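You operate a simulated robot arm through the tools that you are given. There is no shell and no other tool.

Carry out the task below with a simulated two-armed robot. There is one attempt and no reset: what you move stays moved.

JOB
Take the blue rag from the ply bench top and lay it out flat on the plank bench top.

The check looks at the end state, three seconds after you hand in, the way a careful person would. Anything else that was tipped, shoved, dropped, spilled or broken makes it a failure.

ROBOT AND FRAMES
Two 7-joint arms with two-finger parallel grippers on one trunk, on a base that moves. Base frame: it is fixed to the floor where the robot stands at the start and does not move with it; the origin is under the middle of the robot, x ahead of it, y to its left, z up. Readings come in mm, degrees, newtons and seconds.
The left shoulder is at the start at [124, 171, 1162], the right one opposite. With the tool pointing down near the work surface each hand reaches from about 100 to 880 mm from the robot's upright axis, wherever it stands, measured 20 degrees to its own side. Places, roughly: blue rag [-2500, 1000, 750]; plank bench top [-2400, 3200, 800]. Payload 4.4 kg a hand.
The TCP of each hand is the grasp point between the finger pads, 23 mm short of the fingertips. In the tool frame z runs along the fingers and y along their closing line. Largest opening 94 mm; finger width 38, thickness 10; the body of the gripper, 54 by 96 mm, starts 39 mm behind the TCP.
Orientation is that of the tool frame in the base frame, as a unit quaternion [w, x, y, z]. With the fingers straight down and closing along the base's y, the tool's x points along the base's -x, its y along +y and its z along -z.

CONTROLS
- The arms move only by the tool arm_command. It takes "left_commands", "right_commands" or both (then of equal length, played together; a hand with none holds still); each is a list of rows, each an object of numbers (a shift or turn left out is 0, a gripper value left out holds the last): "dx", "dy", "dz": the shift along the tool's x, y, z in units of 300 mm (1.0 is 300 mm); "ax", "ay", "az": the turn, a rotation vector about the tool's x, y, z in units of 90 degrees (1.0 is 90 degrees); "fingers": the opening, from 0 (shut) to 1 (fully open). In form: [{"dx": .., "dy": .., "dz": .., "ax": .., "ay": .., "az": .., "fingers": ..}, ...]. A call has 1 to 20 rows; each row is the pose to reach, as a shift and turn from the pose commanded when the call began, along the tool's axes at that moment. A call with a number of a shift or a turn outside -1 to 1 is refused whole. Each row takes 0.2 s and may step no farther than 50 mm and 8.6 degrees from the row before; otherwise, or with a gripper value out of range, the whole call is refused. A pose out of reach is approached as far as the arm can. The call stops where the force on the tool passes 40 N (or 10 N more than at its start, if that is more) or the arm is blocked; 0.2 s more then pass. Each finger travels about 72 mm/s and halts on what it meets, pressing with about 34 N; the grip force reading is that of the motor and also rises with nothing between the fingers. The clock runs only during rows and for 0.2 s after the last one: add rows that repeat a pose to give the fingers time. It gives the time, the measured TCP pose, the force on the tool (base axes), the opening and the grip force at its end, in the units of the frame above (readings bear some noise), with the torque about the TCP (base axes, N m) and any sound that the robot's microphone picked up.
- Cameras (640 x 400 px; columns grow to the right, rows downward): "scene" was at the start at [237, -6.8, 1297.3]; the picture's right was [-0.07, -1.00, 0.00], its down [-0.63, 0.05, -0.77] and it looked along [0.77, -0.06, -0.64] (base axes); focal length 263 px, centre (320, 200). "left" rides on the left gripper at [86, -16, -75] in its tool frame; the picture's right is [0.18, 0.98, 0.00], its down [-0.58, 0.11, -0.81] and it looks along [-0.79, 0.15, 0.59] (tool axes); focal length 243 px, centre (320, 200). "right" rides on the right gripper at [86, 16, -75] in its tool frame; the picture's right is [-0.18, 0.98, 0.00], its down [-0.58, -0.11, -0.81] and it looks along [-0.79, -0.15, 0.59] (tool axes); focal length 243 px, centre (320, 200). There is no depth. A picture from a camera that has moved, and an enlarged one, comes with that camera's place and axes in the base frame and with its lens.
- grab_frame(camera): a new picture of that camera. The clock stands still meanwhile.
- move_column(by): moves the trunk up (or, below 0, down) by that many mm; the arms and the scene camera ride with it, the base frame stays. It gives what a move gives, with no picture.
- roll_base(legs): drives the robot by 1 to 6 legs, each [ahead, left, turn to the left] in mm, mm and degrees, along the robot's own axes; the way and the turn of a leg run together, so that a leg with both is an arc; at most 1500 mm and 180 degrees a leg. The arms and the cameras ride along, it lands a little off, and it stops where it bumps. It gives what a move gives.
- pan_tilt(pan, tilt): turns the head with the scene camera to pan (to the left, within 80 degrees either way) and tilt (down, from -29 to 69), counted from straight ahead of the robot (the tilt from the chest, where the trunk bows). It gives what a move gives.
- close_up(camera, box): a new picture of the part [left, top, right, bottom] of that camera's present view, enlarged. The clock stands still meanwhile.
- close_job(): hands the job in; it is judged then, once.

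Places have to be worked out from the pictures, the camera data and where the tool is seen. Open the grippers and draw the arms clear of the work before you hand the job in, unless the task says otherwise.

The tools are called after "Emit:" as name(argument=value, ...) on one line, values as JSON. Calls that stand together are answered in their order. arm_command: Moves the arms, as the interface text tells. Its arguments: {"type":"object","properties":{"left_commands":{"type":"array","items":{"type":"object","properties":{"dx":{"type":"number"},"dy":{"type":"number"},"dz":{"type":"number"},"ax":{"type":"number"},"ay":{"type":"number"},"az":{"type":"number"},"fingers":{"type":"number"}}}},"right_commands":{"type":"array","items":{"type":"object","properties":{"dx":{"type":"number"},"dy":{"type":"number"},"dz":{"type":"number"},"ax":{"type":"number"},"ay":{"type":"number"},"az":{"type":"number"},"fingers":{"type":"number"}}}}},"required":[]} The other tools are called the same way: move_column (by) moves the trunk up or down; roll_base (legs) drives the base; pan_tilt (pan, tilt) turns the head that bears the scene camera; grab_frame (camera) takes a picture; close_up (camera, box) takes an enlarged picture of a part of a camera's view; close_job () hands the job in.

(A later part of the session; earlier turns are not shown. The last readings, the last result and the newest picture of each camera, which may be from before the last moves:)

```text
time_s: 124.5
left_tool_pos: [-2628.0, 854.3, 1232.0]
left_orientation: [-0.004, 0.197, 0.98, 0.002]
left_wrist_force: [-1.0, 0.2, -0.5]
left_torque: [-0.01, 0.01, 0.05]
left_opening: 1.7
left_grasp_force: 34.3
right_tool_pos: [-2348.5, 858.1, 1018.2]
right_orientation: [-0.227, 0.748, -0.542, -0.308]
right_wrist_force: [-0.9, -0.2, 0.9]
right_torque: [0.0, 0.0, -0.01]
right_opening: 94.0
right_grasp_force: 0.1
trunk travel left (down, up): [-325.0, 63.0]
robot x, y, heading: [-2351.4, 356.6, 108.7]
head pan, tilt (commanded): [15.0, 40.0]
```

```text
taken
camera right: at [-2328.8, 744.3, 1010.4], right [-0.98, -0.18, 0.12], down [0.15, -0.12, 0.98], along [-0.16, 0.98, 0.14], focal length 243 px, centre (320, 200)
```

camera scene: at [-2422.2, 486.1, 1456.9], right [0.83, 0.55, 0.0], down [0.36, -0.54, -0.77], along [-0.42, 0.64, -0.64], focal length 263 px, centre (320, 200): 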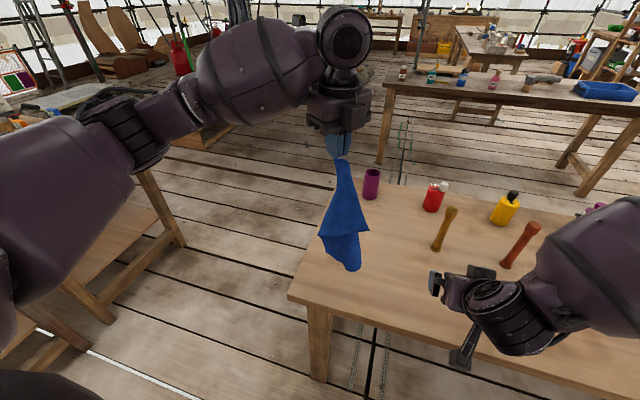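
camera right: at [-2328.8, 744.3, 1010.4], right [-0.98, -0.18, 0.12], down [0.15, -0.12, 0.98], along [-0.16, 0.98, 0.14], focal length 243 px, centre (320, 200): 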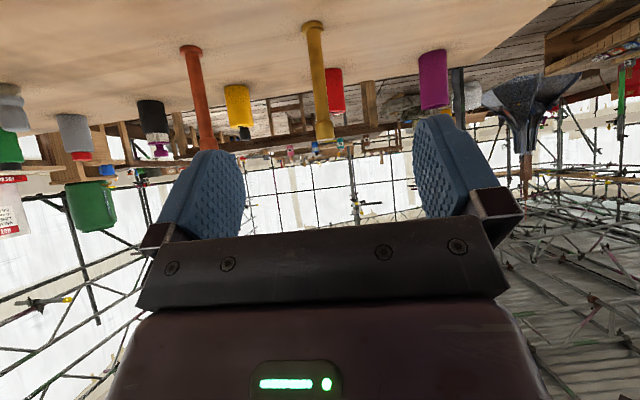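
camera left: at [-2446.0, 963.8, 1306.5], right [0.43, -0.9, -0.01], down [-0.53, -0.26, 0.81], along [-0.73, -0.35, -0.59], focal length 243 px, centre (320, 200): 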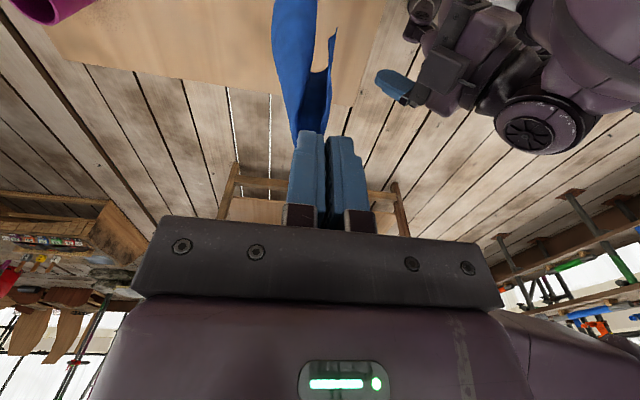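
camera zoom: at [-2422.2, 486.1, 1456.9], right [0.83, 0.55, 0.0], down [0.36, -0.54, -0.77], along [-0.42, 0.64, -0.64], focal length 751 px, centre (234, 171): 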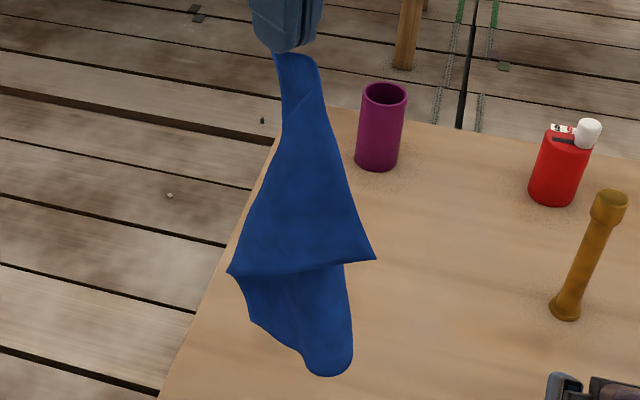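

The nearest layer is the flap I want: its free edge runs from the left fingers down to the sharp corner at right (≈[551 ahead, 23 left, z 1040]). I turn the left hand another 25° and bring the right hand, yawed 65° and pitched 45°, to a pre-grasp point ~90 mm outside that corner.

Emit:
arm_command(left_commands=[{"az": 0.04}, {"az": 0.09}, {"az": 0.14}, {"az": 0.19}, {"az": 0.24}, {"az": 0.28}, {"az": 0.28}, {"az": 0.28}, {"az": 0.28}, {"az": 0.28}], right_commands=[{"dx": -0.01, "dy": 0.03, "dz": -0.004, "ax": -0.064, "az": -0.064}, {"dx": -0.025, "dy": 0.08, "dz": -0.008, "ax": -0.128, "az": -0.128}, {"dx": -0.04, "dy": 0.14, "dz": -0.012, "ax": -0.191, "az": -0.191}, {"dx": -0.055, "dy": 0.2, "dz": -0.017, "ax": -0.255, "az": -0.255}, {"dx": -0.07, "dy": 0.26, "dz": -0.022, "ax": -0.319, "az": -0.319}, {"dx": -0.085, "dy": 0.32, "dz": -0.027, "ax": -0.383, "az": -0.383}, {"dx": -0.1, "dy": 0.38, "dz": -0.031, "ax": -0.446, "az": -0.446}, {"dx": -0.115, "dy": 0.437, "dz": -0.035, "ax": -0.51, "az": -0.51}, {"dx": -0.115, "dy": 0.437, "dz": -0.035, "ax": -0.51, "az": -0.51}, {"dx": -0.115, "dy": 0.437, "dz": -0.035, "ax": -0.51, "az": -0.51}])

Emit:
grab_frame(camera="right")

Emit:
grab_frame(camera="scene")

```text
time_s: 126.7
left_tool_pos: [-2628.3, 853.2, 1232.1]
left_orientation: [-0.004, 0.405, 0.914, 0.002]
left_wrist_force: [0.0, 0.6, -0.1]
left_torque: [0.0, -0.03, 0.05]
left_opening: 1.6
left_grasp_force: 33.7
right_tool_pos: [-2477.5, 833.2, 1047.6]
right_orientation: [-0.027, 0.923, -0.053, -0.379]
right_wrist_force: [-0.2, 0.3, 0.6]
right_torque: [0.01, 0.03, -0.03]
right_opening: 94.0
right_grasp_force: 0.0
right hand out of reach, approached as far as the arm can: row 1, 2
trunk travel left (down, up): [-325.0, 63.0]
robot x, y, heading: [-2356.2, 363.2, 108.4]
head pan, tilt (commanded): [15.0, 40.0]
```

```text
taken
camera right: at [-2367.3, 803.2, 1041.7], right [-0.24, -0.96, 0.12], down [0.16, 0.08, 0.98], along [-0.96, 0.26, 0.14], focal length 243 px, centre (320, 200)
```

right: 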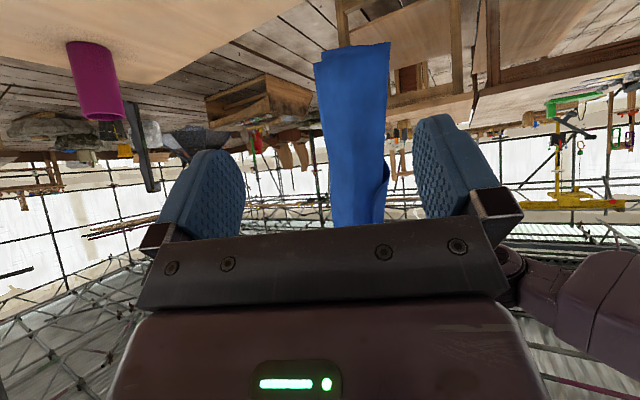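

```text
taken
camera scene: at [-2422.6, 486.1, 1456.8], right [0.83, 0.55, 0.0], down [0.36, -0.54, -0.77], along [-0.42, 0.64, -0.64], focal length 263 px, centre (320, 200)
```

scene: 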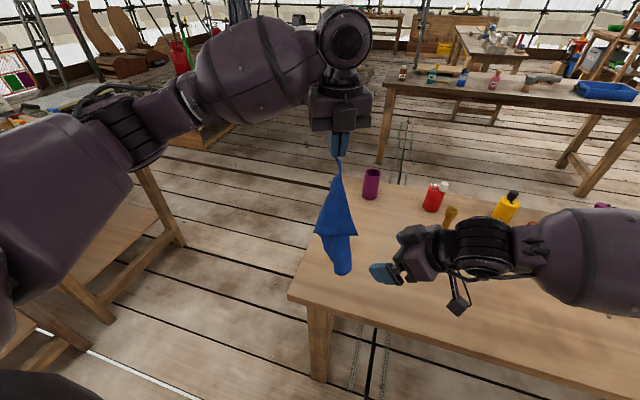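

Both arms reached well; the rag hangs between the right fingers' line of sight. I zoom in on both views.

Emit:
close_up(camera="right", box=[250, 30, 450, 240])

Emit:
close_up(camera="scene", box=[300, 150, 420, 290])

```text
1.90 times, centred on (350, 135) of right
camera zoom: at [-2367.3, 803.2, 1041.7], right [-0.24, -0.96, 0.12], down [0.16, 0.08, 0.98], along [-0.96, 0.26, 0.14], focal length 462 px, centre (263, 324)
```

zoom: 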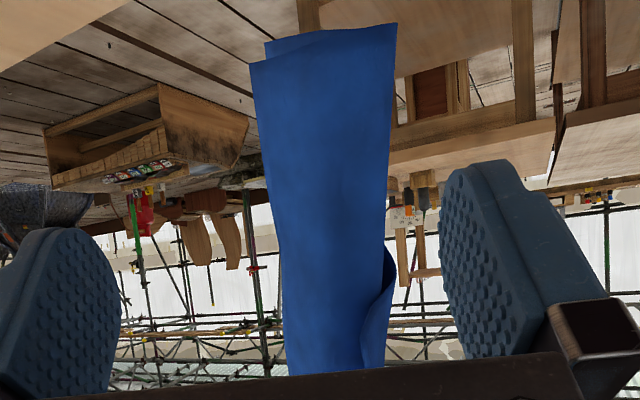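

```text
2.86 times, centred on (360, 220) of scene
camera zoom: at [-2422.6, 486.1, 1456.8], right [0.83, 0.55, 0.0], down [0.36, -0.54, -0.77], along [-0.42, 0.64, -0.64], focal length 751 px, centre (206, 143)
```

zoom: 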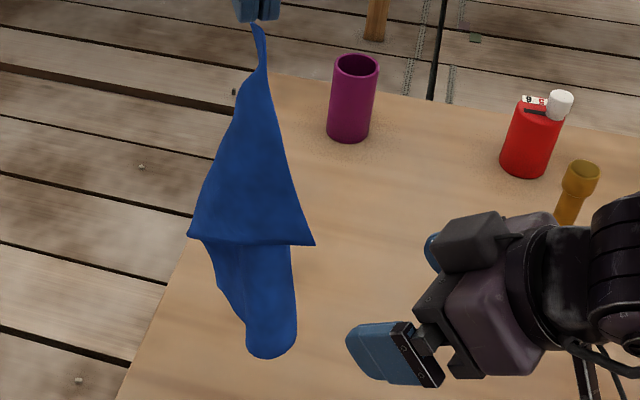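

In the right view the flap is the thin layer seen edge-on at the right (robot side); combining with the scene view, its corner is near [492 ahead, 44 left, z 1081], separated ~45 mm from the rest. I narrow the fingers to ~66 mm and move to a point in line with that layer for a check.

Emit:
arm_command(right_commands=[{"dx": -0.036, "dy": 0.028, "dz": -0.029, "fingers": 0.7}, {"dx": -0.072, "dy": 0.057, "dz": -0.057}, {"dx": -0.108, "dy": 0.085, "dz": -0.086}, {"dx": -0.108, "dy": 0.085, "dz": -0.086}])

Emit:
close_up(camera="right", box=[200, 30, 460, 240])

Emit:
close_up(camera="scene", box=[300, 150, 420, 290])

```text
time_s: 127.7
left_tool_pos: [-2627.9, 852.1, 1233.4]
left_orientation: [-0.004, 0.406, 0.914, 0.001]
left_wrist_force: [-0.5, 0.6, -0.7]
left_torque: [0.0, -0.04, 0.04]
left_opening: 2.1
left_grasp_force: 34.0
right_tool_pos: [-2486.1, 808.2, 1089.1]
right_orientation: [-0.028, 0.923, -0.053, -0.38]
right_wrist_force: [-0.4, 0.1, -0.2]
right_torque: [0.02, 0.02, 0.0]
right_opening: 66.0
right_grasp_force: 0.1
trunk travel left (down, up): [-325.0, 63.0]
robot x, y, heading: [-2354.2, 360.1, 108.8]
head pan, tilt (commanded): [15.0, 40.0]
```

```text
1.90 times, centred on (330, 135) of right
camera zoom: at [-2374.5, 778.2, 1082.5], right [-0.25, -0.96, 0.12], down [0.16, 0.08, 0.98], along [-0.96, 0.26, 0.14], focal length 462 px, centre (301, 324)
```

zoom: 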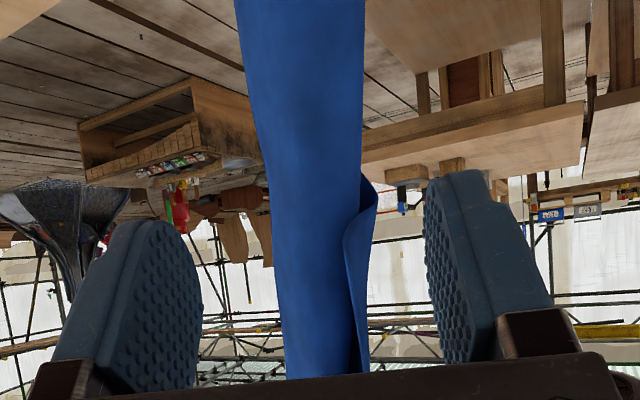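

```text
2.86 times, centred on (360, 220) of scene
camera zoom: at [-2422.1, 486.3, 1456.8], right [0.83, 0.55, 0.0], down [0.36, -0.54, -0.77], along [-0.42, 0.64, -0.64], focal length 751 px, centre (206, 143)
```

zoom: 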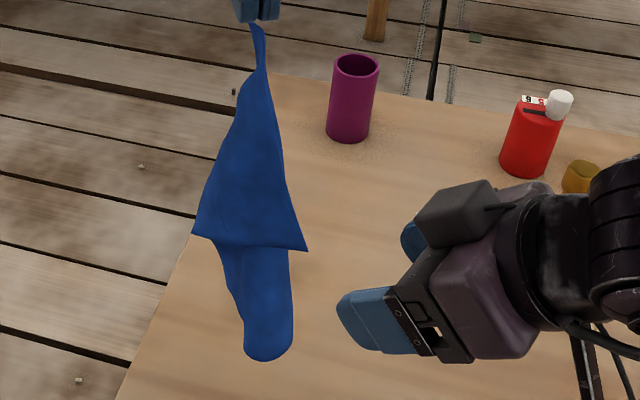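

The V-shaped opening between flap and sheet faces the right hand; the flap corner sits ~9 mm toward the robot side of the hand's centre plane and ~58 mm ahead. I align so that the rear finger will enter behind the flap and the front finger in front of it, opening ~40 mm.

Emit:
arm_command(right_commands=[{"dx": -0.064, "dy": 0.021, "fingers": 0.43}, {"dx": -0.128, "dy": 0.042}, {"dx": -0.193, "dy": 0.063}, {"dx": -0.193, "dy": 0.063}, {"dx": -0.193, "dy": 0.063}])

Emit:
close_up(camera="right", box=[200, 30, 460, 240])

Emit:
close_up(camera="scene", box=[300, 150, 420, 290])

```text
time_s: 128.9
left_tool_pos: [-2627.5, 852.4, 1232.8]
left_orientation: [-0.003, 0.405, 0.914, 0.002]
left_wrist_force: [0.2, 0.5, 0.0]
left_torque: [0.0, 0.02, 0.04]
left_opening: 1.6
left_grasp_force: 33.8
right_tool_pos: [-2528.8, 793.5, 1130.2]
right_orientation: [-0.028, 0.923, -0.053, -0.379]
right_wrist_force: [0.2, 0.7, 0.4]
right_torque: [-0.02, 0.0, 0.0]
right_opening: 40.5
right_grasp_force: 0.0
trunk travel left (down, up): [-325.0, 63.0]
robot x, y, heading: [-2356.1, 363.0, 108.7]
head pan, tilt (commanded): [15.0, 40.0]
```

```text
1.90 times, centred on (330, 135) of right
camera zoom: at [-2418.4, 763.2, 1123.8], right [-0.25, -0.96, 0.12], down [0.16, 0.08, 0.98], along [-0.96, 0.26, 0.14], focal length 462 px, centre (301, 324)
```

zoom: 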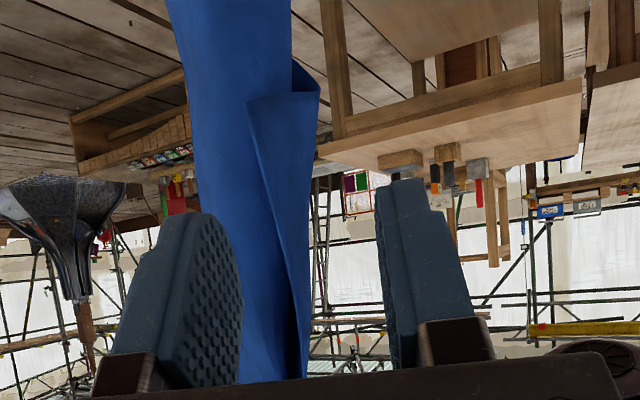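

```text
2.86 times, centred on (360, 220) of scene
camera zoom: at [-2422.5, 486.0, 1456.9], right [0.83, 0.55, 0.0], down [0.36, -0.53, -0.77], along [-0.42, 0.64, -0.64], focal length 751 px, centre (206, 143)
```

zoom: 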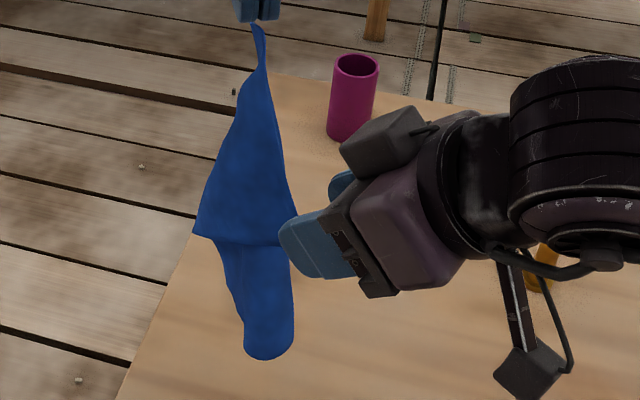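

The flap is now clearly seen: its corner and free edge lie between the two fingers, with the rear finger heading into the gap behind it. I advance 58 mm along the pointing direction.

Emit:
arm_command(right_commands=[{"dy": -0.003, "dz": 0.05}, {"dy": -0.005, "dz": 0.1}, {"dy": -0.005, "dz": 0.15}, {"dy": -0.005, "dz": 0.193}, {"dy": -0.005, "dz": 0.193}])

Emit:
close_up(camera="right", box=[200, 30, 460, 240])

Emit:
close_up(camera="scene", box=[300, 150, 420, 290])

```text
time_s: 130.1
left_tool_pos: [-2628.7, 852.7, 1232.7]
left_orientation: [-0.004, 0.406, 0.914, 0.002]
left_wrist_force: [0.2, -0.7, -0.1]
left_torque: [0.01, 0.0, 0.05]
left_opening: 1.7
left_grasp_force: 34.1
right_tool_pos: [-2568.7, 798.8, 1088.3]
right_orientation: [-0.026, 0.923, -0.052, -0.38]
right_wrist_force: [-0.1, -0.5, 1.1]
right_torque: [0.0, 0.01, 0.01]
right_opening: 40.5
right_grasp_force: 0.1
trunk travel left (down, up): [-325.0, 63.0]
robot x, y, heading: [-2355.0, 359.8, 108.8]
head pan, tilt (commanded): [15.0, 40.0]
```

```text
1.90 times, centred on (330, 135) of right
camera zoom: at [-2458.0, 770.3, 1082.0], right [-0.24, -0.96, 0.12], down [0.16, 0.08, 0.98], along [-0.96, 0.26, 0.14], focal length 462 px, centre (301, 324)
```

zoom: 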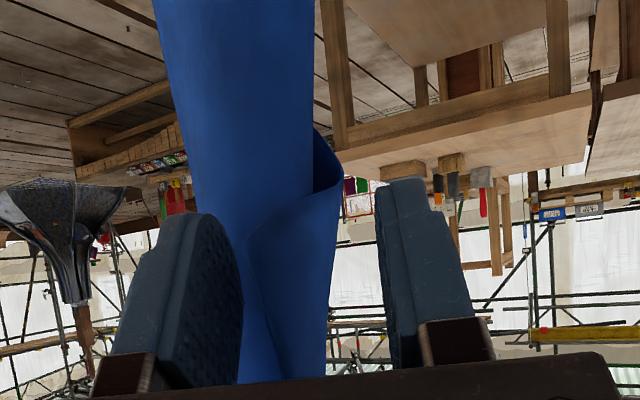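

```text
2.86 times, centred on (360, 220) of scene
camera zoom: at [-2422.0, 486.0, 1456.9], right [0.83, 0.55, 0.0], down [0.36, -0.54, -0.77], along [-0.42, 0.64, -0.64], focal length 751 px, centre (206, 143)
```

zoom: 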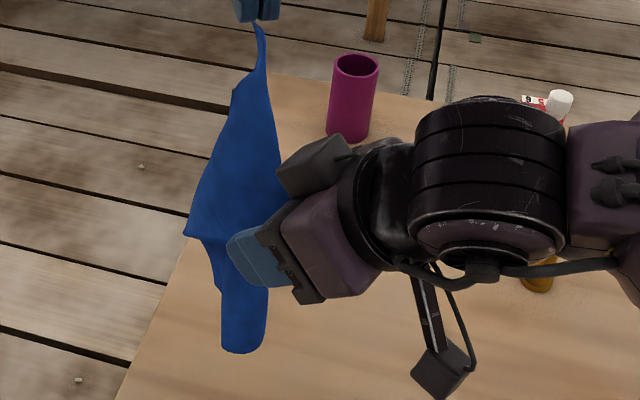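

The flap corner is between the pads, next to the rear finger. I close the right fingers.

Emit:
arm_command(right_commands=[{"fingers": 0.3}, {"fingers": 0.15}, {"fingers": 0.0}, {"fingers": 0.0}, {"fingers": 0.0}])

Emit:
close_up(camera="right", box=[200, 30, 460, 240])

Emit:
close_up(camera="scene", box=[300, 150, 420, 290])

```text
time_s: 131.3
left_tool_pos: [-2628.0, 852.6, 1232.2]
left_orientation: [-0.004, 0.405, 0.914, 0.002]
left_wrist_force: [-0.5, 0.3, 0.2]
left_torque: [0.01, -0.01, 0.03]
left_opening: 1.6
left_grasp_force: 34.5
right_tool_pos: [-2568.4, 800.3, 1089.7]
right_orientation: [-0.027, 0.923, -0.053, -0.379]
right_wrist_force: [0.8, -0.2, 0.3]
right_torque: [0.0, 0.0, 0.02]
right_opening: 2.1
right_grasp_force: 34.2
trunk travel left (down, up): [-325.0, 63.0]
robot x, y, heading: [-2355.4, 365.5, 108.5]
head pan, tilt (commanded): [15.0, 40.0]
```

```text
1.90 times, centred on (330, 135) of right
camera zoom: at [-2458.1, 770.4, 1082.0], right [-0.25, -0.96, 0.12], down [0.16, 0.08, 0.98], along [-0.96, 0.26, 0.14], focal length 462 px, centre (301, 324)
```

zoom: 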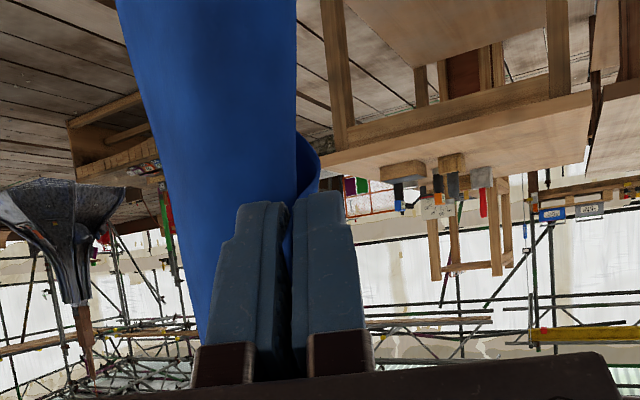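

```text
2.86 times, centred on (360, 220) of scene
camera zoom: at [-2422.2, 486.1, 1456.9], right [0.83, 0.55, 0.0], down [0.36, -0.54, -0.77], along [-0.42, 0.64, -0.64], focal length 751 px, centre (206, 143)
```

zoom: 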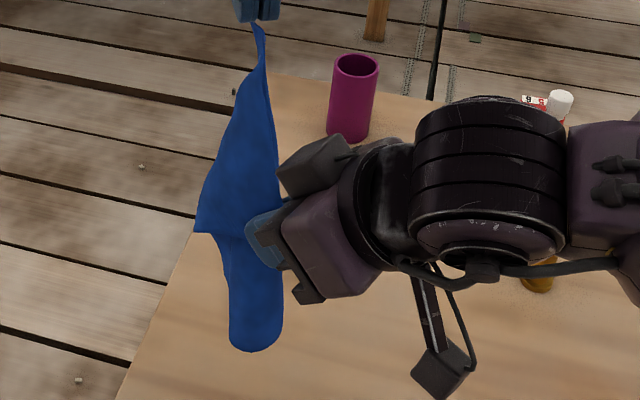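

The right hand now holds the second corner (opening 2.1 mm at 34 N). I bring the right hand up and to the right until level with the left, while turning the left hand back by 65° so the short edge spans between both hands.

Emit:
arm_command(left_commands=[{"az": -0.04}, {"az": -0.12}, {"az": -0.2}, {"az": -0.28}, {"az": -0.36}, {"az": -0.44}, {"az": -0.52}, {"az": -0.6}, {"az": -0.68}, {"az": -0.72}, {"az": -0.72}], right_commands=[{"dx": -0.005, "dy": -0.02, "dz": -0.025}, {"dx": -0.015, "dy": -0.05, "dz": -0.07}, {"dx": -0.025, "dy": -0.085, "dz": -0.12}, {"dx": -0.035, "dy": -0.12, "dz": -0.17}, {"dx": -0.045, "dy": -0.155, "dz": -0.22}, {"dx": -0.055, "dy": -0.19, "dz": -0.27}, {"dx": -0.065, "dy": -0.225, "dz": -0.31}, {"dx": -0.075, "dy": -0.26, "dz": -0.35}, {"dx": -0.081, "dy": -0.286, "dz": -0.39}, {"dx": -0.081, "dy": -0.286, "dz": -0.39}, {"dx": -0.081, "dy": -0.286, "dz": -0.39}])

Emit:
pan_tilt(pan=0, tilt=40)

Emit:
grab_frame(camera="scene")

```text
time_s: 133.7
left_tool_pos: [-2628.1, 852.0, 1232.6]
left_orientation: [-0.003, -0.148, 0.989, 0.003]
left_wrist_force: [1.2, 0.5, 1.0]
left_torque: [0.01, -0.03, 0.0]
left_opening: 1.6
left_grasp_force: 34.4
right_tool_pos: [-2494.4, 876.9, 1189.9]
right_orientation: [-0.027, 0.923, -0.052, -0.379]
right_wrist_force: [-1.0, -0.3, -0.1]
right_torque: [0.02, -0.07, 0.0]
right_opening: 2.2
right_grasp_force: 33.9
trunk travel left (down, up): [-325.0, 63.0]
robot x, y, heading: [-2357.2, 362.2, 108.7]
head pan, tilt (commanded): [15.0, 40.0]
```

```text
time_s: 134.4
left_tool_pos: [-2627.2, 852.4, 1232.7]
left_orientation: [-0.003, -0.147, 0.989, 0.003]
left_wrist_force: [1.7, -0.2, -0.4]
left_torque: [0.01, -0.01, -0.04]
left_opening: 1.9
left_grasp_force: 33.7
right_tool_pos: [-2493.9, 876.7, 1190.1]
right_orientation: [-0.027, 0.923, -0.053, -0.379]
right_wrist_force: [-1.3, -0.4, -0.4]
right_torque: [0.01, -0.08, 0.0]
right_opening: 2.0
right_grasp_force: 34.1
trunk travel left (down, up): [-325.0, 63.0]
robot x, y, heading: [-2355.7, 359.8, 108.8]
head pan, tilt (commanded): [0.0, 40.0]
```

```text
taken
camera scene: at [-2402.4, 495.8, 1456.9], right [0.95, 0.32, 0.0], down [0.21, -0.61, -0.77], along [-0.25, 0.73, -0.64], focal length 263 px, centre (320, 200)
```

scene: 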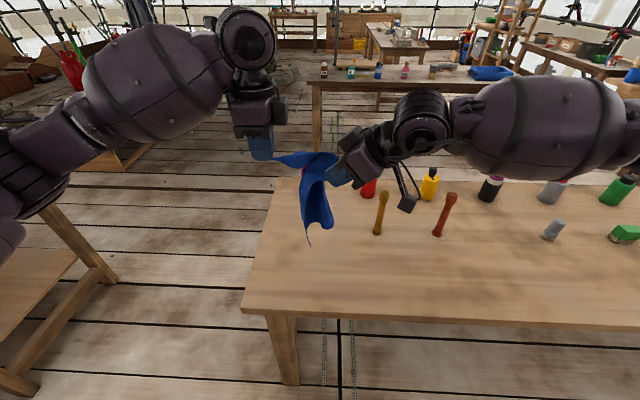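

There's ~1.5 N tension between the hands, so the edge is taut. I zoom in to see the shape of the hanging rag.

Emit:
close_up(camera="scene", box=[230, 110, 400, 260])

Emit:
grab_frame(camera="right")

Emit:
grab_frame(camera="left")

```text
2.67 times, centred on (315, 185) of scene
camera zoom: at [-2402.4, 495.8, 1456.9], right [0.95, 0.32, 0.0], down [0.21, -0.61, -0.77], along [-0.25, 0.73, -0.64], focal length 701 px, centre (333, 240)
```

zoom: 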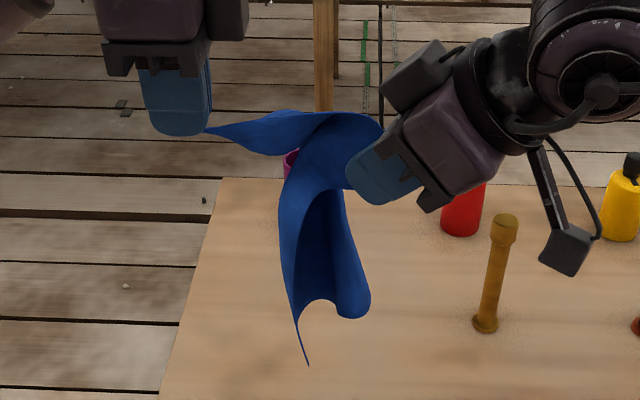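

```text
taken
camera right: at [-2384.0, 847.1, 1183.7], right [-0.24, -0.96, 0.12], down [0.16, 0.08, 0.98], along [-0.96, 0.26, 0.14], focal length 243 px, centre (320, 200)
```

right: 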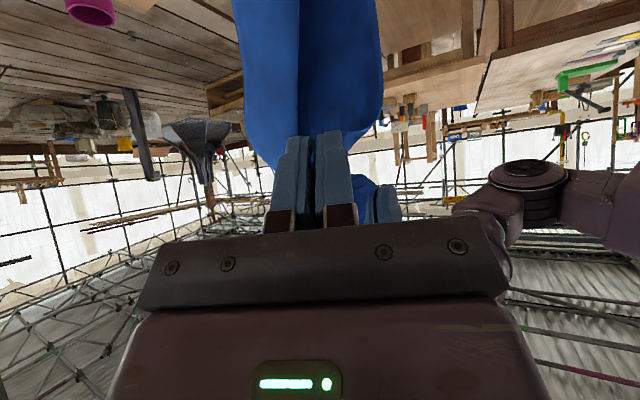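

```text
taken
camera left: at [-2705.1, 811.1, 1306.8], right [-0.46, 0.89, 0.01], down [0.53, 0.27, 0.81], along [0.71, 0.38, -0.59], focal length 243 px, centre (320, 200)
```

left: 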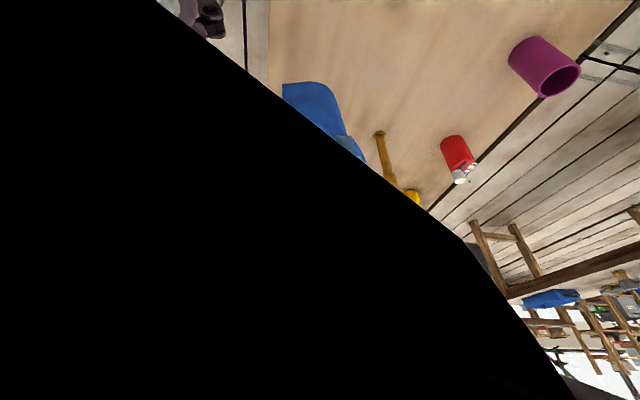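

The left hand holds only the corner tip and the cloth is over-tensioned between the hands, so it hangs bunched. I move the right hand 25 mm toward the left to slacken it and look again.

Emit:
arm_command(right_commands=[{"dx": -0.025, "dy": 0.017, "dz": 0.025}, {"dx": -0.053, "dy": 0.035, "dz": 0.053}, {"dx": -0.053, "dy": 0.035, "dz": 0.053}, {"dx": -0.053, "dy": 0.035, "dz": 0.053}, {"dx": -0.053, "dy": 0.035, "dz": 0.053}])

Emit:
close_up(camera="scene", box=[230, 110, 400, 260])

```text
time_s: 135.6
left_tool_pos: [-2627.9, 852.8, 1232.9]
left_orientation: [-0.003, -0.148, 0.989, 0.003]
left_wrist_force: [0.2, 0.5, 0.1]
left_torque: [0.02, 0.0, -0.07]
left_opening: 1.9
left_grasp_force: 34.4
right_tool_pos: [-2516.7, 869.2, 1189.1]
right_orientation: [-0.026, 0.923, -0.052, -0.38]
right_wrist_force: [-0.2, 0.1, -0.1]
right_torque: [-0.01, -0.02, 0.01]
right_opening: 2.3
right_grasp_force: 34.3
trunk travel left (down, up): [-325.0, 63.0]
robot x, y, heading: [-2355.5, 359.6, 108.9]
head pan, tilt (commanded): [0.0, 40.0]
```

```text
2.67 times, centred on (315, 185) of scene
camera zoom: at [-2402.2, 495.8, 1456.9], right [0.95, 0.32, 0.0], down [0.21, -0.61, -0.77], along [-0.25, 0.73, -0.64], focal length 701 px, centre (333, 240)
```

zoom: 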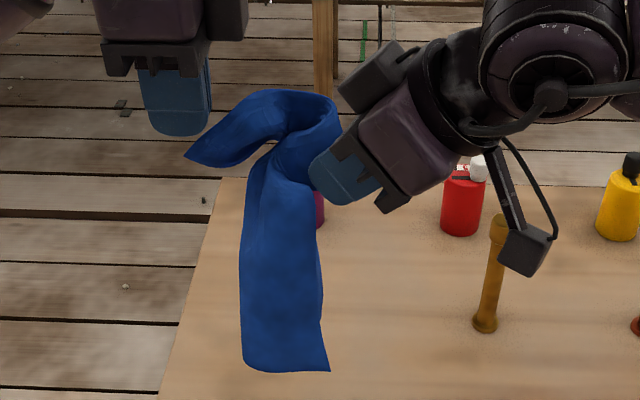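

The left tip seems to sag below the left fingers. I zoom closely to see whether the left hand still holds.

Emit:
close_up(camera="scene", box=[255, 120, 325, 180])

Emit:
grab_frame(camera="right")

```text
6.67 times, centred on (290, 150) of scene
camera zoom: at [-2402.2, 495.8, 1456.9], right [0.95, 0.32, 0.0], down [0.21, -0.61, -0.77], along [-0.25, 0.73, -0.64], focal length 1752 px, centre (520, 533)
```

zoom: 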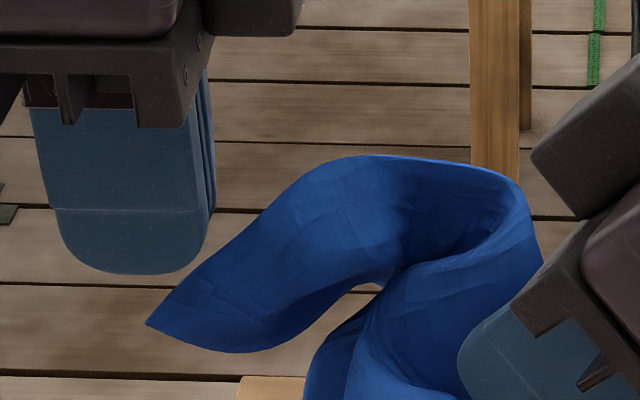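

```text
taken
camera right: at [-2407.2, 839.6, 1183.0], right [-0.24, -0.96, 0.12], down [0.16, 0.08, 0.98], along [-0.96, 0.26, 0.14], focal length 243 px, centre (320, 200)
```

right: 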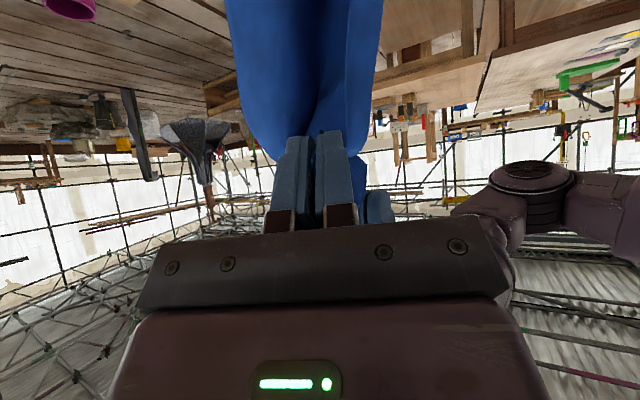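

Both hands seem to hold (left opening still 1.9 mm), with a slack band between. I widen by 13 mm for light tension and let the cloth settle for a second.

Emit:
arm_command(right_commands=[{"dx": 0.014, "dy": -0.009, "dz": -0.014}, {"dx": 0.028, "dy": -0.018, "dz": -0.028}, {"dx": 0.028, "dy": -0.018, "dz": -0.028}, {"dx": 0.028, "dy": -0.018, "dz": -0.028}, {"dx": 0.028, "dy": -0.018, "dz": -0.028}, {"dx": 0.028, "dy": -0.018, "dz": -0.028}])

Emit:
close_up(camera="scene", box=[230, 110, 400, 260])

Emit:
grab_frame(camera="right")

```text
time_s: 137.0
left_tool_pos: [-2627.9, 852.6, 1232.5]
left_orientation: [-0.002, -0.147, 0.989, 0.003]
left_wrist_force: [-0.2, -0.9, -0.6]
left_torque: [-0.03, -0.02, -0.05]
left_opening: 1.8
left_grasp_force: 34.1
right_tool_pos: [-2505.9, 873.4, 1189.9]
right_orientation: [-0.027, 0.923, -0.053, -0.379]
right_wrist_force: [-0.5, -0.1, 0.0]
right_torque: [-0.01, -0.01, 0.02]
right_opening: 2.1
right_grasp_force: 34.0
trunk travel left (down, up): [-325.0, 63.0]
robot x, y, heading: [-2354.8, 362.2, 108.6]
head pan, tilt (commanded): [0.0, 40.0]
```

```text
2.67 times, centred on (315, 185) of scene
camera zoom: at [-2402.3, 495.8, 1456.9], right [0.95, 0.32, 0.0], down [0.21, -0.61, -0.77], along [-0.25, 0.73, -0.64], focal length 701 px, centre (333, 240)
```

zoom: 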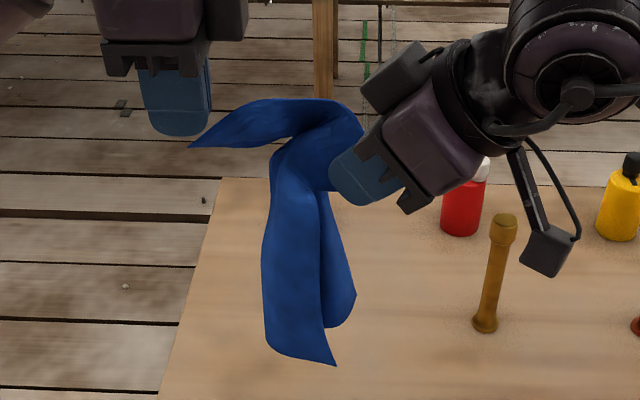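

```text
taken
camera right: at [-2394.6, 843.5, 1182.9], right [-0.25, -0.96, 0.12], down [0.16, 0.08, 0.98], along [-0.96, 0.26, 0.14], focal length 243 px, centre (320, 200)
```

right: 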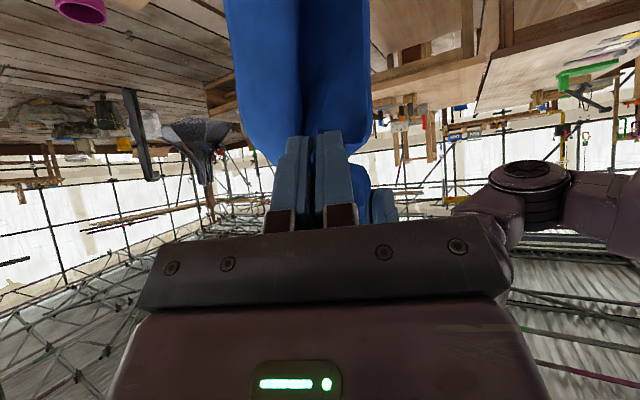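

The hold is light but present. Next I want to lay the rag on the free ply area to untwist it, so I test the forward reach with both hands in small equal steps (90 mm).

Emit:
arm_command(left_commands=[{"dy": 0.06}, {"dy": 0.12}, {"dy": 0.18}, {"dy": 0.24}, {"dy": 0.3}, {"dy": 0.3}], right_commands=[{"dx": -0.018, "dy": -0.054, "dz": 0.018}, {"dx": -0.036, "dy": -0.109, "dz": 0.036}, {"dx": -0.054, "dy": -0.163, "dz": 0.054}, {"dx": -0.072, "dy": -0.217, "dz": 0.072}, {"dx": -0.09, "dy": -0.272, "dz": 0.09}, {"dx": -0.09, "dy": -0.272, "dz": 0.09}])

Emit:
close_up(camera="scene", box=[230, 90, 400, 240])

```text
time_s: 138.4
left_tool_pos: [-2655.7, 937.9, 1234.6]
left_orientation: [-0.002, -0.147, 0.989, 0.004]
left_wrist_force: [1.0, -0.5, 0.4]
left_torque: [0.03, 0.01, 0.0]
left_opening: 1.9
left_grasp_force: 34.1
right_tool_pos: [-2525.9, 932.0, 1190.4]
right_orientation: [-0.027, 0.924, -0.053, -0.379]
right_wrist_force: [-0.1, -0.1, 0.6]
right_torque: [0.02, -0.03, -0.03]
right_opening: 2.1
right_grasp_force: 33.2
right hand out of reach, approached as far as the arm can: row 4, 5, 6
trunk travel left (down, up): [-325.0, 63.0]
robot x, y, heading: [-2357.6, 357.0, 108.7]
head pan, tilt (commanded): [0.0, 40.0]
```

```text
2.67 times, centred on (315, 165) of scene
camera zoom: at [-2402.7, 495.0, 1457.0], right [0.95, 0.32, 0.0], down [0.21, -0.61, -0.77], along [-0.25, 0.73, -0.64], focal length 701 px, centre (333, 293)
```

zoom: 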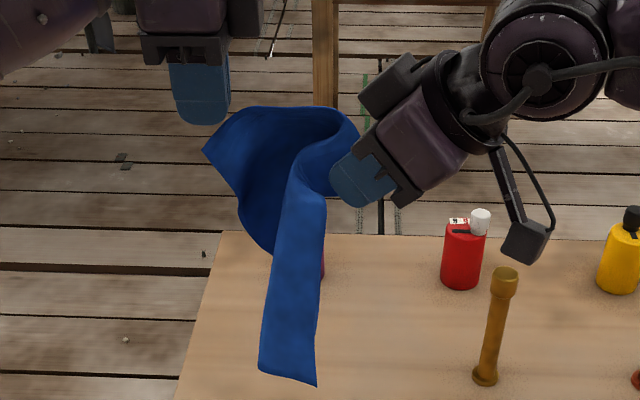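

The right hand is at its forward limit (~597 mm) in this pose. I look straight down to see how far my base extends, which tells how close I may park to a bench.

Emit:
pan_tilt(pan=0, tilt=69)

Emit:
grab_frame(camera="scene")

```text
time_s: 139.4
left_tool_pos: [-2654.9, 938.7, 1233.7]
left_orientation: [-0.002, -0.148, 0.989, 0.002]
left_wrist_force: [0.0, 0.5, -0.5]
left_torque: [0.01, -0.03, -0.01]
left_opening: 1.7
left_grasp_force: 34.1
right_tool_pos: [-2525.2, 934.0, 1190.2]
right_orientation: [-0.026, 0.924, -0.052, -0.379]
right_wrist_force: [-0.3, 0.1, -0.2]
right_torque: [0.0, -0.04, -0.02]
right_opening: 2.0
right_grasp_force: 34.1
trunk travel left (down, up): [-325.0, 63.0]
robot x, y, heading: [-2358.6, 359.3, 108.5]
head pan, tilt (commanded): [0.0, 68.8]
```

```text
taken
camera scene: at [-2393.0, 468.3, 1420.8], right [0.95, 0.32, 0.0], down [0.3, -0.88, -0.36], along [-0.12, 0.34, -0.93], focal length 263 px, centre (320, 200)
```

scene: 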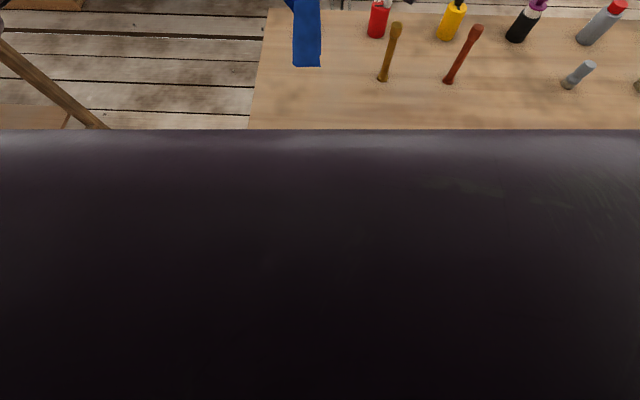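

The chest blocks the downward view, but an earlier frame shows the base reaching only ~280 mm ahead, so I can park closer. First I level the two hands (left back 45 mm, right 9 mm right) so the edge spans sideways.

Emit:
arm_command(left_commands=[{"dy": -0.04}, {"dy": -0.08}, {"dy": -0.12}, {"dy": -0.15}, {"dy": -0.15}, {"dy": -0.15}], right_commands=[{"dx": 0.005, "dy": -0.003, "dz": -0.005}, {"dx": 0.01, "dy": -0.007, "dz": -0.01}, {"dx": 0.015, "dy": -0.01, "dz": -0.015}, {"dx": 0.019, "dy": -0.013, "dz": -0.019}, {"dx": 0.019, "dy": -0.013, "dz": -0.019}, {"dx": 0.019, "dy": -0.013, "dz": -0.019}])

Emit:
pan_tilt(pan=0, tilt=40)

Emit:
close_up(camera="scene", box=[230, 90, 400, 250])

```text
time_s: 140.8
left_tool_pos: [-2640.9, 895.2, 1233.9]
left_orientation: [-0.002, -0.148, 0.989, 0.003]
left_wrist_force: [-0.1, -0.2, 0.4]
left_torque: [0.02, 0.01, -0.02]
left_opening: 1.9
left_grasp_force: 33.8
right_tool_pos: [-2520.6, 934.6, 1190.5]
right_orientation: [-0.029, 0.923, -0.054, -0.379]
right_wrist_force: [0.6, -0.3, 0.4]
right_torque: [-0.03, -0.02, 0.02]
right_opening: 2.0
right_grasp_force: 34.0
right hand out of reach, approached as far as the arm can: row 4, 5, 6
trunk travel left (down, up): [-325.0, 63.0]
robot x, y, heading: [-2355.0, 363.4, 108.7]
head pan, tilt (commanded): [0.0, 68.8]
```

```text
time_s: 141.7
left_tool_pos: [-2641.9, 895.8, 1232.6]
left_orientation: [-0.002, -0.148, 0.989, 0.003]
left_wrist_force: [-0.6, -1.2, -0.1]
left_torque: [0.01, 0.04, -0.06]
left_opening: 1.4
left_grasp_force: 33.6
right_tool_pos: [-2520.7, 934.1, 1190.7]
right_orientation: [-0.028, 0.923, -0.054, -0.379]
right_wrist_force: [0.0, 0.2, 0.8]
right_torque: [0.01, 0.0, 0.02]
right_opening: 2.1
right_grasp_force: 34.2
trunk travel left (down, up): [-325.0, 63.0]
robot x, y, heading: [-2353.6, 360.1, 108.6]
head pan, tilt (commanded): [0.0, 40.0]
```

```text
2.50 times, centred on (315, 170) of scene
camera zoom: at [-2402.3, 495.8, 1456.8], right [0.95, 0.32, 0.0], down [0.21, -0.61, -0.77], along [-0.24, 0.73, -0.64], focal length 657 px, centre (332, 275)
```

zoom: 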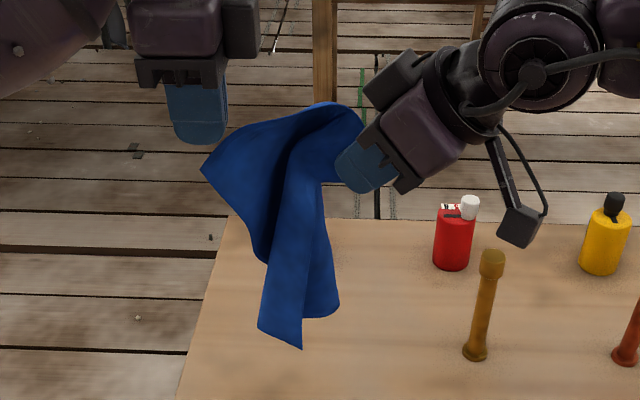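

I check the left grip closely again.

Emit:
close_up(camera="scene", box=[262, 110, 322, 165])

Emit:
close_up(camera="right", box=[250, 120, 450, 240])

Emit:
close_up(camera="left", box=[240, 60, 440, 200])

```text
7.27 times, centred on (292, 138) of scene
camera zoom: at [-2402.3, 495.8, 1456.8], right [0.95, 0.32, 0.0], down [0.21, -0.61, -0.77], along [-0.24, 0.73, -0.64], focal length 1912 px, centre (524, 654)
```

zoom: 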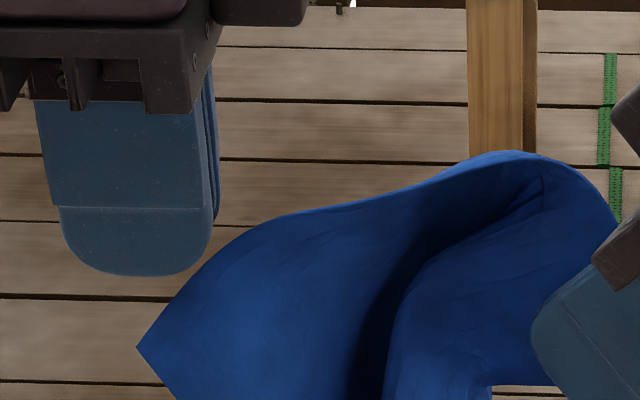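

```text
3.20 times, centred on (350, 180) of right
camera zoom: at [-2409.9, 904.3, 1183.5], right [-0.25, -0.96, 0.12], down [0.16, 0.08, 0.98], along [-0.95, 0.26, 0.14], focal length 776 px, centre (224, 264)
```

zoom: 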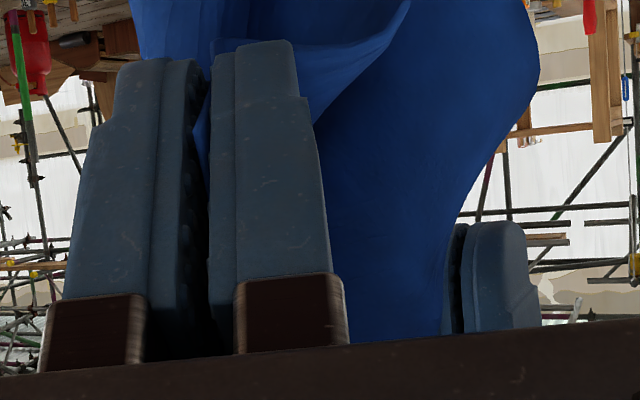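

```text
2.86 times, centred on (340, 130) of left
camera zoom: at [-2717.9, 854.1, 1307.6], right [-0.46, 0.89, 0.01], down [0.53, 0.27, 0.81], along [0.71, 0.38, -0.59], focal length 693 px, centre (263, 400)
```

zoom: 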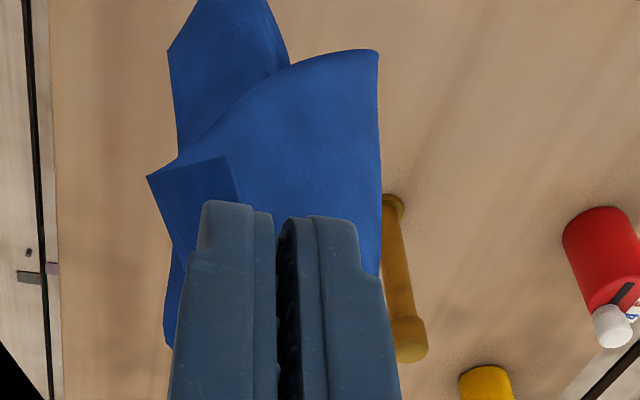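

The reading of ~1.9 mm means cloth is still in the left fingers. I lower everything with the trunk until the hanging rag just touches the wood, then I'll sweep both hands back and down to spread it.

Emit:
move_column(by=-170)

Emit:
grab_frame(camera="scene")

```text
time_s: 143.6
left_tool_pos: [-2641.7, 893.7, 1064.7]
left_orientation: [-0.003, -0.148, 0.989, 0.005]
left_wrist_force: [0.1, -0.3, -0.8]
left_torque: [0.01, 0.04, -0.04]
left_opening: 1.8
left_grasp_force: 33.8
right_tool_pos: [-2519.7, 933.4, 1022.2]
right_orientation: [-0.028, 0.923, -0.052, -0.381]
right_wrist_force: [0.2, -1.2, 1.2]
right_torque: [0.03, -0.07, -0.01]
right_opening: 1.9
right_grasp_force: 33.7
trunk travel left (down, up): [-155.0, 233.0]
robot x, y, heading: [-2356.6, 362.3, 108.9]
head pan, tilt (commanded): [0.0, 40.0]
```

```text
taken
camera scene: at [-2438.3, 602.4, 1274.1], right [0.95, 0.32, 0.0], down [0.21, -0.61, -0.77], along [-0.25, 0.73, -0.64], focal length 263 px, centre (320, 200)
```

scene: 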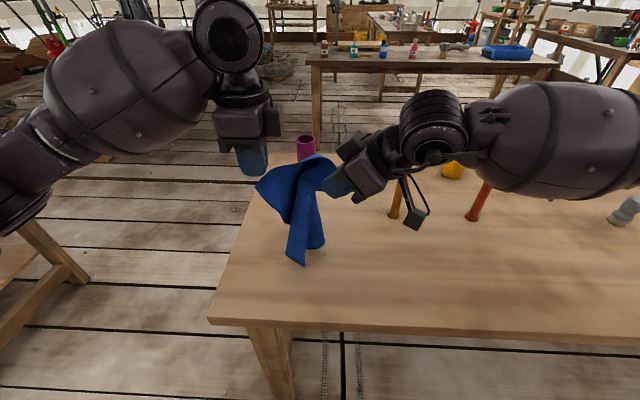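

The rag's bottom is at the wood now (≈600 mm ahead). I sweep both hands back and down along an arc to spread it.

Emit:
arm_command(left_commands=[{"dy": -0.1, "dz": 0.007}, {"dy": -0.2, "dz": 0.027}, {"dy": -0.293, "dz": 0.06}, {"dy": -0.383, "dz": 0.103}, {"dy": -0.467, "dz": 0.16}, {"dy": -0.543, "dz": 0.223}, {"dy": -0.607, "dz": 0.3}, {"dy": -0.663, "dz": 0.383}, {"dy": -0.663, "dz": 0.383}], right_commands=[{"dx": 0.035, "dy": 0.091, "dz": -0.025}, {"dx": 0.079, "dy": 0.181, "dz": -0.041}, {"dx": 0.13, "dy": 0.266, "dz": -0.045}, {"dx": 0.188, "dy": 0.347, "dz": -0.042}, {"dx": 0.253, "dy": 0.423, "dz": -0.027}, {"dx": 0.32, "dy": 0.492, "dz": -0.004}, {"dx": 0.393, "dy": 0.55, "dz": 0.031}, {"dx": 0.469, "dy": 0.601, "dz": 0.073}, {"dx": 0.469, "dy": 0.601, "dz": 0.073}])

Emit:
grab_frame(camera="scene")

```text
time_s: 145.6
left_tool_pos: [-2583.1, 714.6, 944.8]
left_orientation: [-0.002, -0.147, 0.989, 0.003]
left_wrist_force: [0.7, 1.1, 0.0]
left_torque: [0.03, -0.01, -0.01]
left_opening: 1.6
left_grasp_force: 33.8
left hand out of reach, approached as far as the arm can: row 8, 9
right_tool_pos: [-2487.3, 781.5, 931.2]
right_orientation: [-0.019, 0.918, -0.044, -0.394]
right_wrist_force: [-0.3, 0.1, -0.2]
right_torque: [0.06, -0.01, 0.0]
right_opening: 1.8
right_grasp_force: 34.5
right hand out of reach, approached as far as the arm can: row 5, 6, 7, 8, 9
trunk travel left (down, up): [-155.0, 233.0]
robot x, y, heading: [-2352.8, 361.5, 108.8]
head pan, tilt (commanded): [0.0, 40.0]
```

```text
taken
camera scene: at [-2439.4, 603.5, 1273.6], right [0.95, 0.32, 0.0], down [0.21, -0.61, -0.77], along [-0.24, 0.73, -0.64], focal length 263 px, centre (320, 200)
```

scene: 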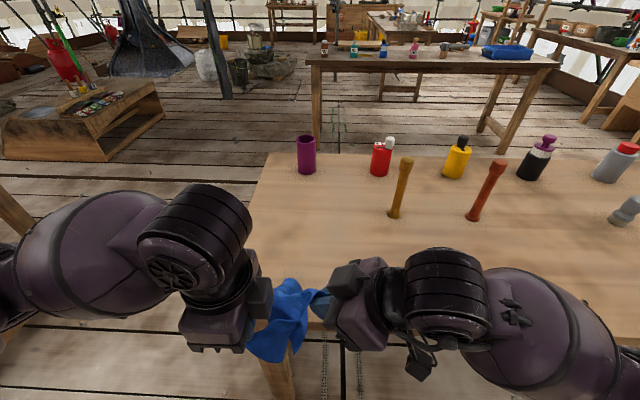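

The rag slid along with the hands over the bench edge instead of staying put. I bring the hands forward and up again to a comfortable place and look at how it hangs now.

Emit:
arm_command(left_commands=[{"dy": 0.05, "dz": -0.05}, {"dy": 0.11, "dz": -0.1}, {"dy": 0.17, "dz": -0.15}, {"dy": 0.25, "dz": -0.2}, {"dy": 0.33, "dz": -0.2}, {"dy": 0.33, "dz": -0.2}], right_commands=[{"dx": -0.06, "dy": -0.05, "dz": -0.02}, {"dx": -0.11, "dy": -0.1, "dz": -0.03}, {"dx": -0.16, "dy": -0.16, "dz": -0.035}, {"dx": -0.21, "dy": -0.23, "dz": -0.04}, {"dx": -0.241, "dy": -0.302, "dz": -0.041}, {"dx": -0.241, "dy": -0.302, "dz": -0.041}])

Emit:
move_column(by=120)

Emit:
grab_frame(camera="scene")

```text
time_s: 147.0
left_tool_pos: [-2610.3, 810.7, 1005.5]
left_orientation: [-0.002, -0.147, 0.989, 0.004]
left_wrist_force: [0.2, 1.3, -0.1]
left_torque: [0.01, 0.01, -0.03]
left_opening: 1.8
left_grasp_force: 34.5
right_tool_pos: [-2518.0, 876.5, 989.9]
right_orientation: [-0.028, 0.923, -0.053, -0.38]
right_wrist_force: [0.5, -0.5, -0.5]
right_torque: [0.03, -0.02, 0.0]
right_opening: 1.9
right_grasp_force: 33.6
trunk travel left (down, up): [-155.0, 233.0]
robot x, y, heading: [-2356.5, 359.5, 108.5]
head pan, tilt (commanded): [0.0, 40.0]
```

```text
time_s: 148.5
left_tool_pos: [-2611.1, 810.7, 1124.9]
left_orientation: [-0.002, -0.148, 0.989, 0.002]
left_wrist_force: [0.8, -1.1, -0.9]
left_torque: [0.01, 0.02, -0.06]
left_opening: 1.8
left_grasp_force: 33.9
right_tool_pos: [-2518.5, 875.8, 1107.8]
right_orientation: [-0.026, 0.924, -0.053, -0.378]
right_wrist_force: [0.1, -0.3, -0.7]
right_torque: [0.01, 0.0, 0.01]
right_opening: 1.9
right_grasp_force: 34.1
trunk travel left (down, up): [-275.0, 113.0]
robot x, y, heading: [-2355.5, 359.1, 108.9]
head pan, tilt (commanded): [0.0, 40.0]
```

```text
taken
camera scene: at [-2408.1, 512.8, 1404.3], right [0.95, 0.32, 0.0], down [0.21, -0.61, -0.77], along [-0.24, 0.73, -0.64], focal length 263 px, centre (320, 200)
```

scene: 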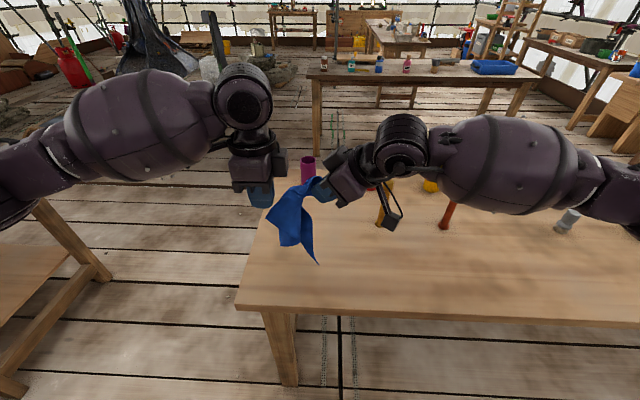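

Emit:
close_up(camera="scene", box=[230, 150, 360, 280])

Emit:
close_up(camera="right", box=[220, 0, 460, 240])

Emit:
grab_frame(camera="left")

```text
3.08 times, centred on (295, 215) of scene
camera zoom: at [-2408.1, 512.8, 1404.3], right [0.95, 0.32, 0.0], down [0.21, -0.61, -0.77], along [-0.24, 0.73, -0.64], focal length 809 px, centre (397, 154)
```

zoom: 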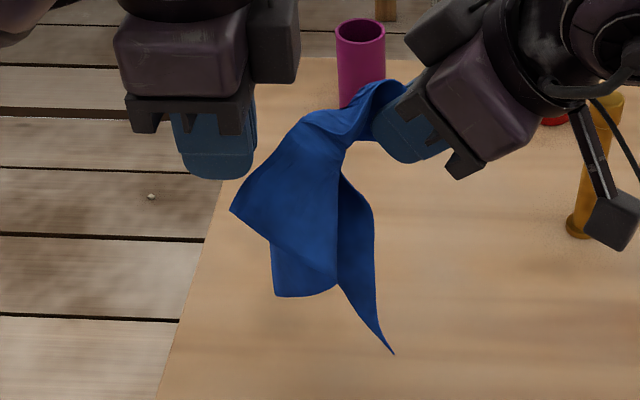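

```text
1.67 times, centred on (340, 120) of right
camera zoom: at [-2408.4, 846.2, 1101.5], right [-0.25, -0.96, 0.12], down [0.16, 0.08, 0.98], along [-0.96, 0.26, 0.14], focal length 404 px, centre (287, 333)
```

zoom: 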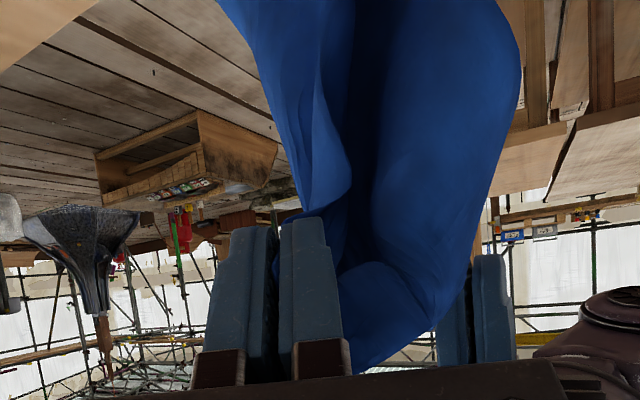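

```text
taken
camera left: at [-2688.2, 769.4, 1198.7], right [-0.46, 0.89, 0.01], down [0.53, 0.27, 0.81], along [0.71, 0.38, -0.59], focal length 243 px, centre (320, 200)
```

left: 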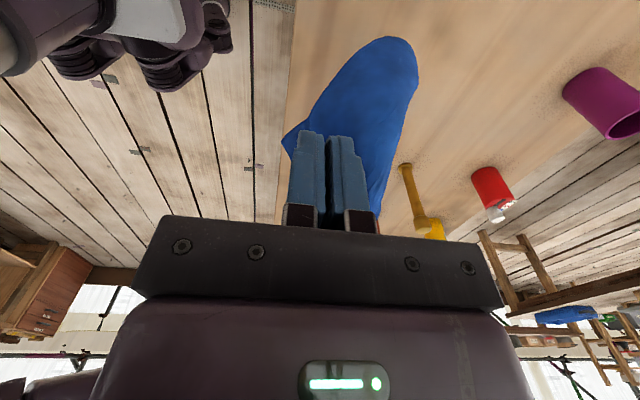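

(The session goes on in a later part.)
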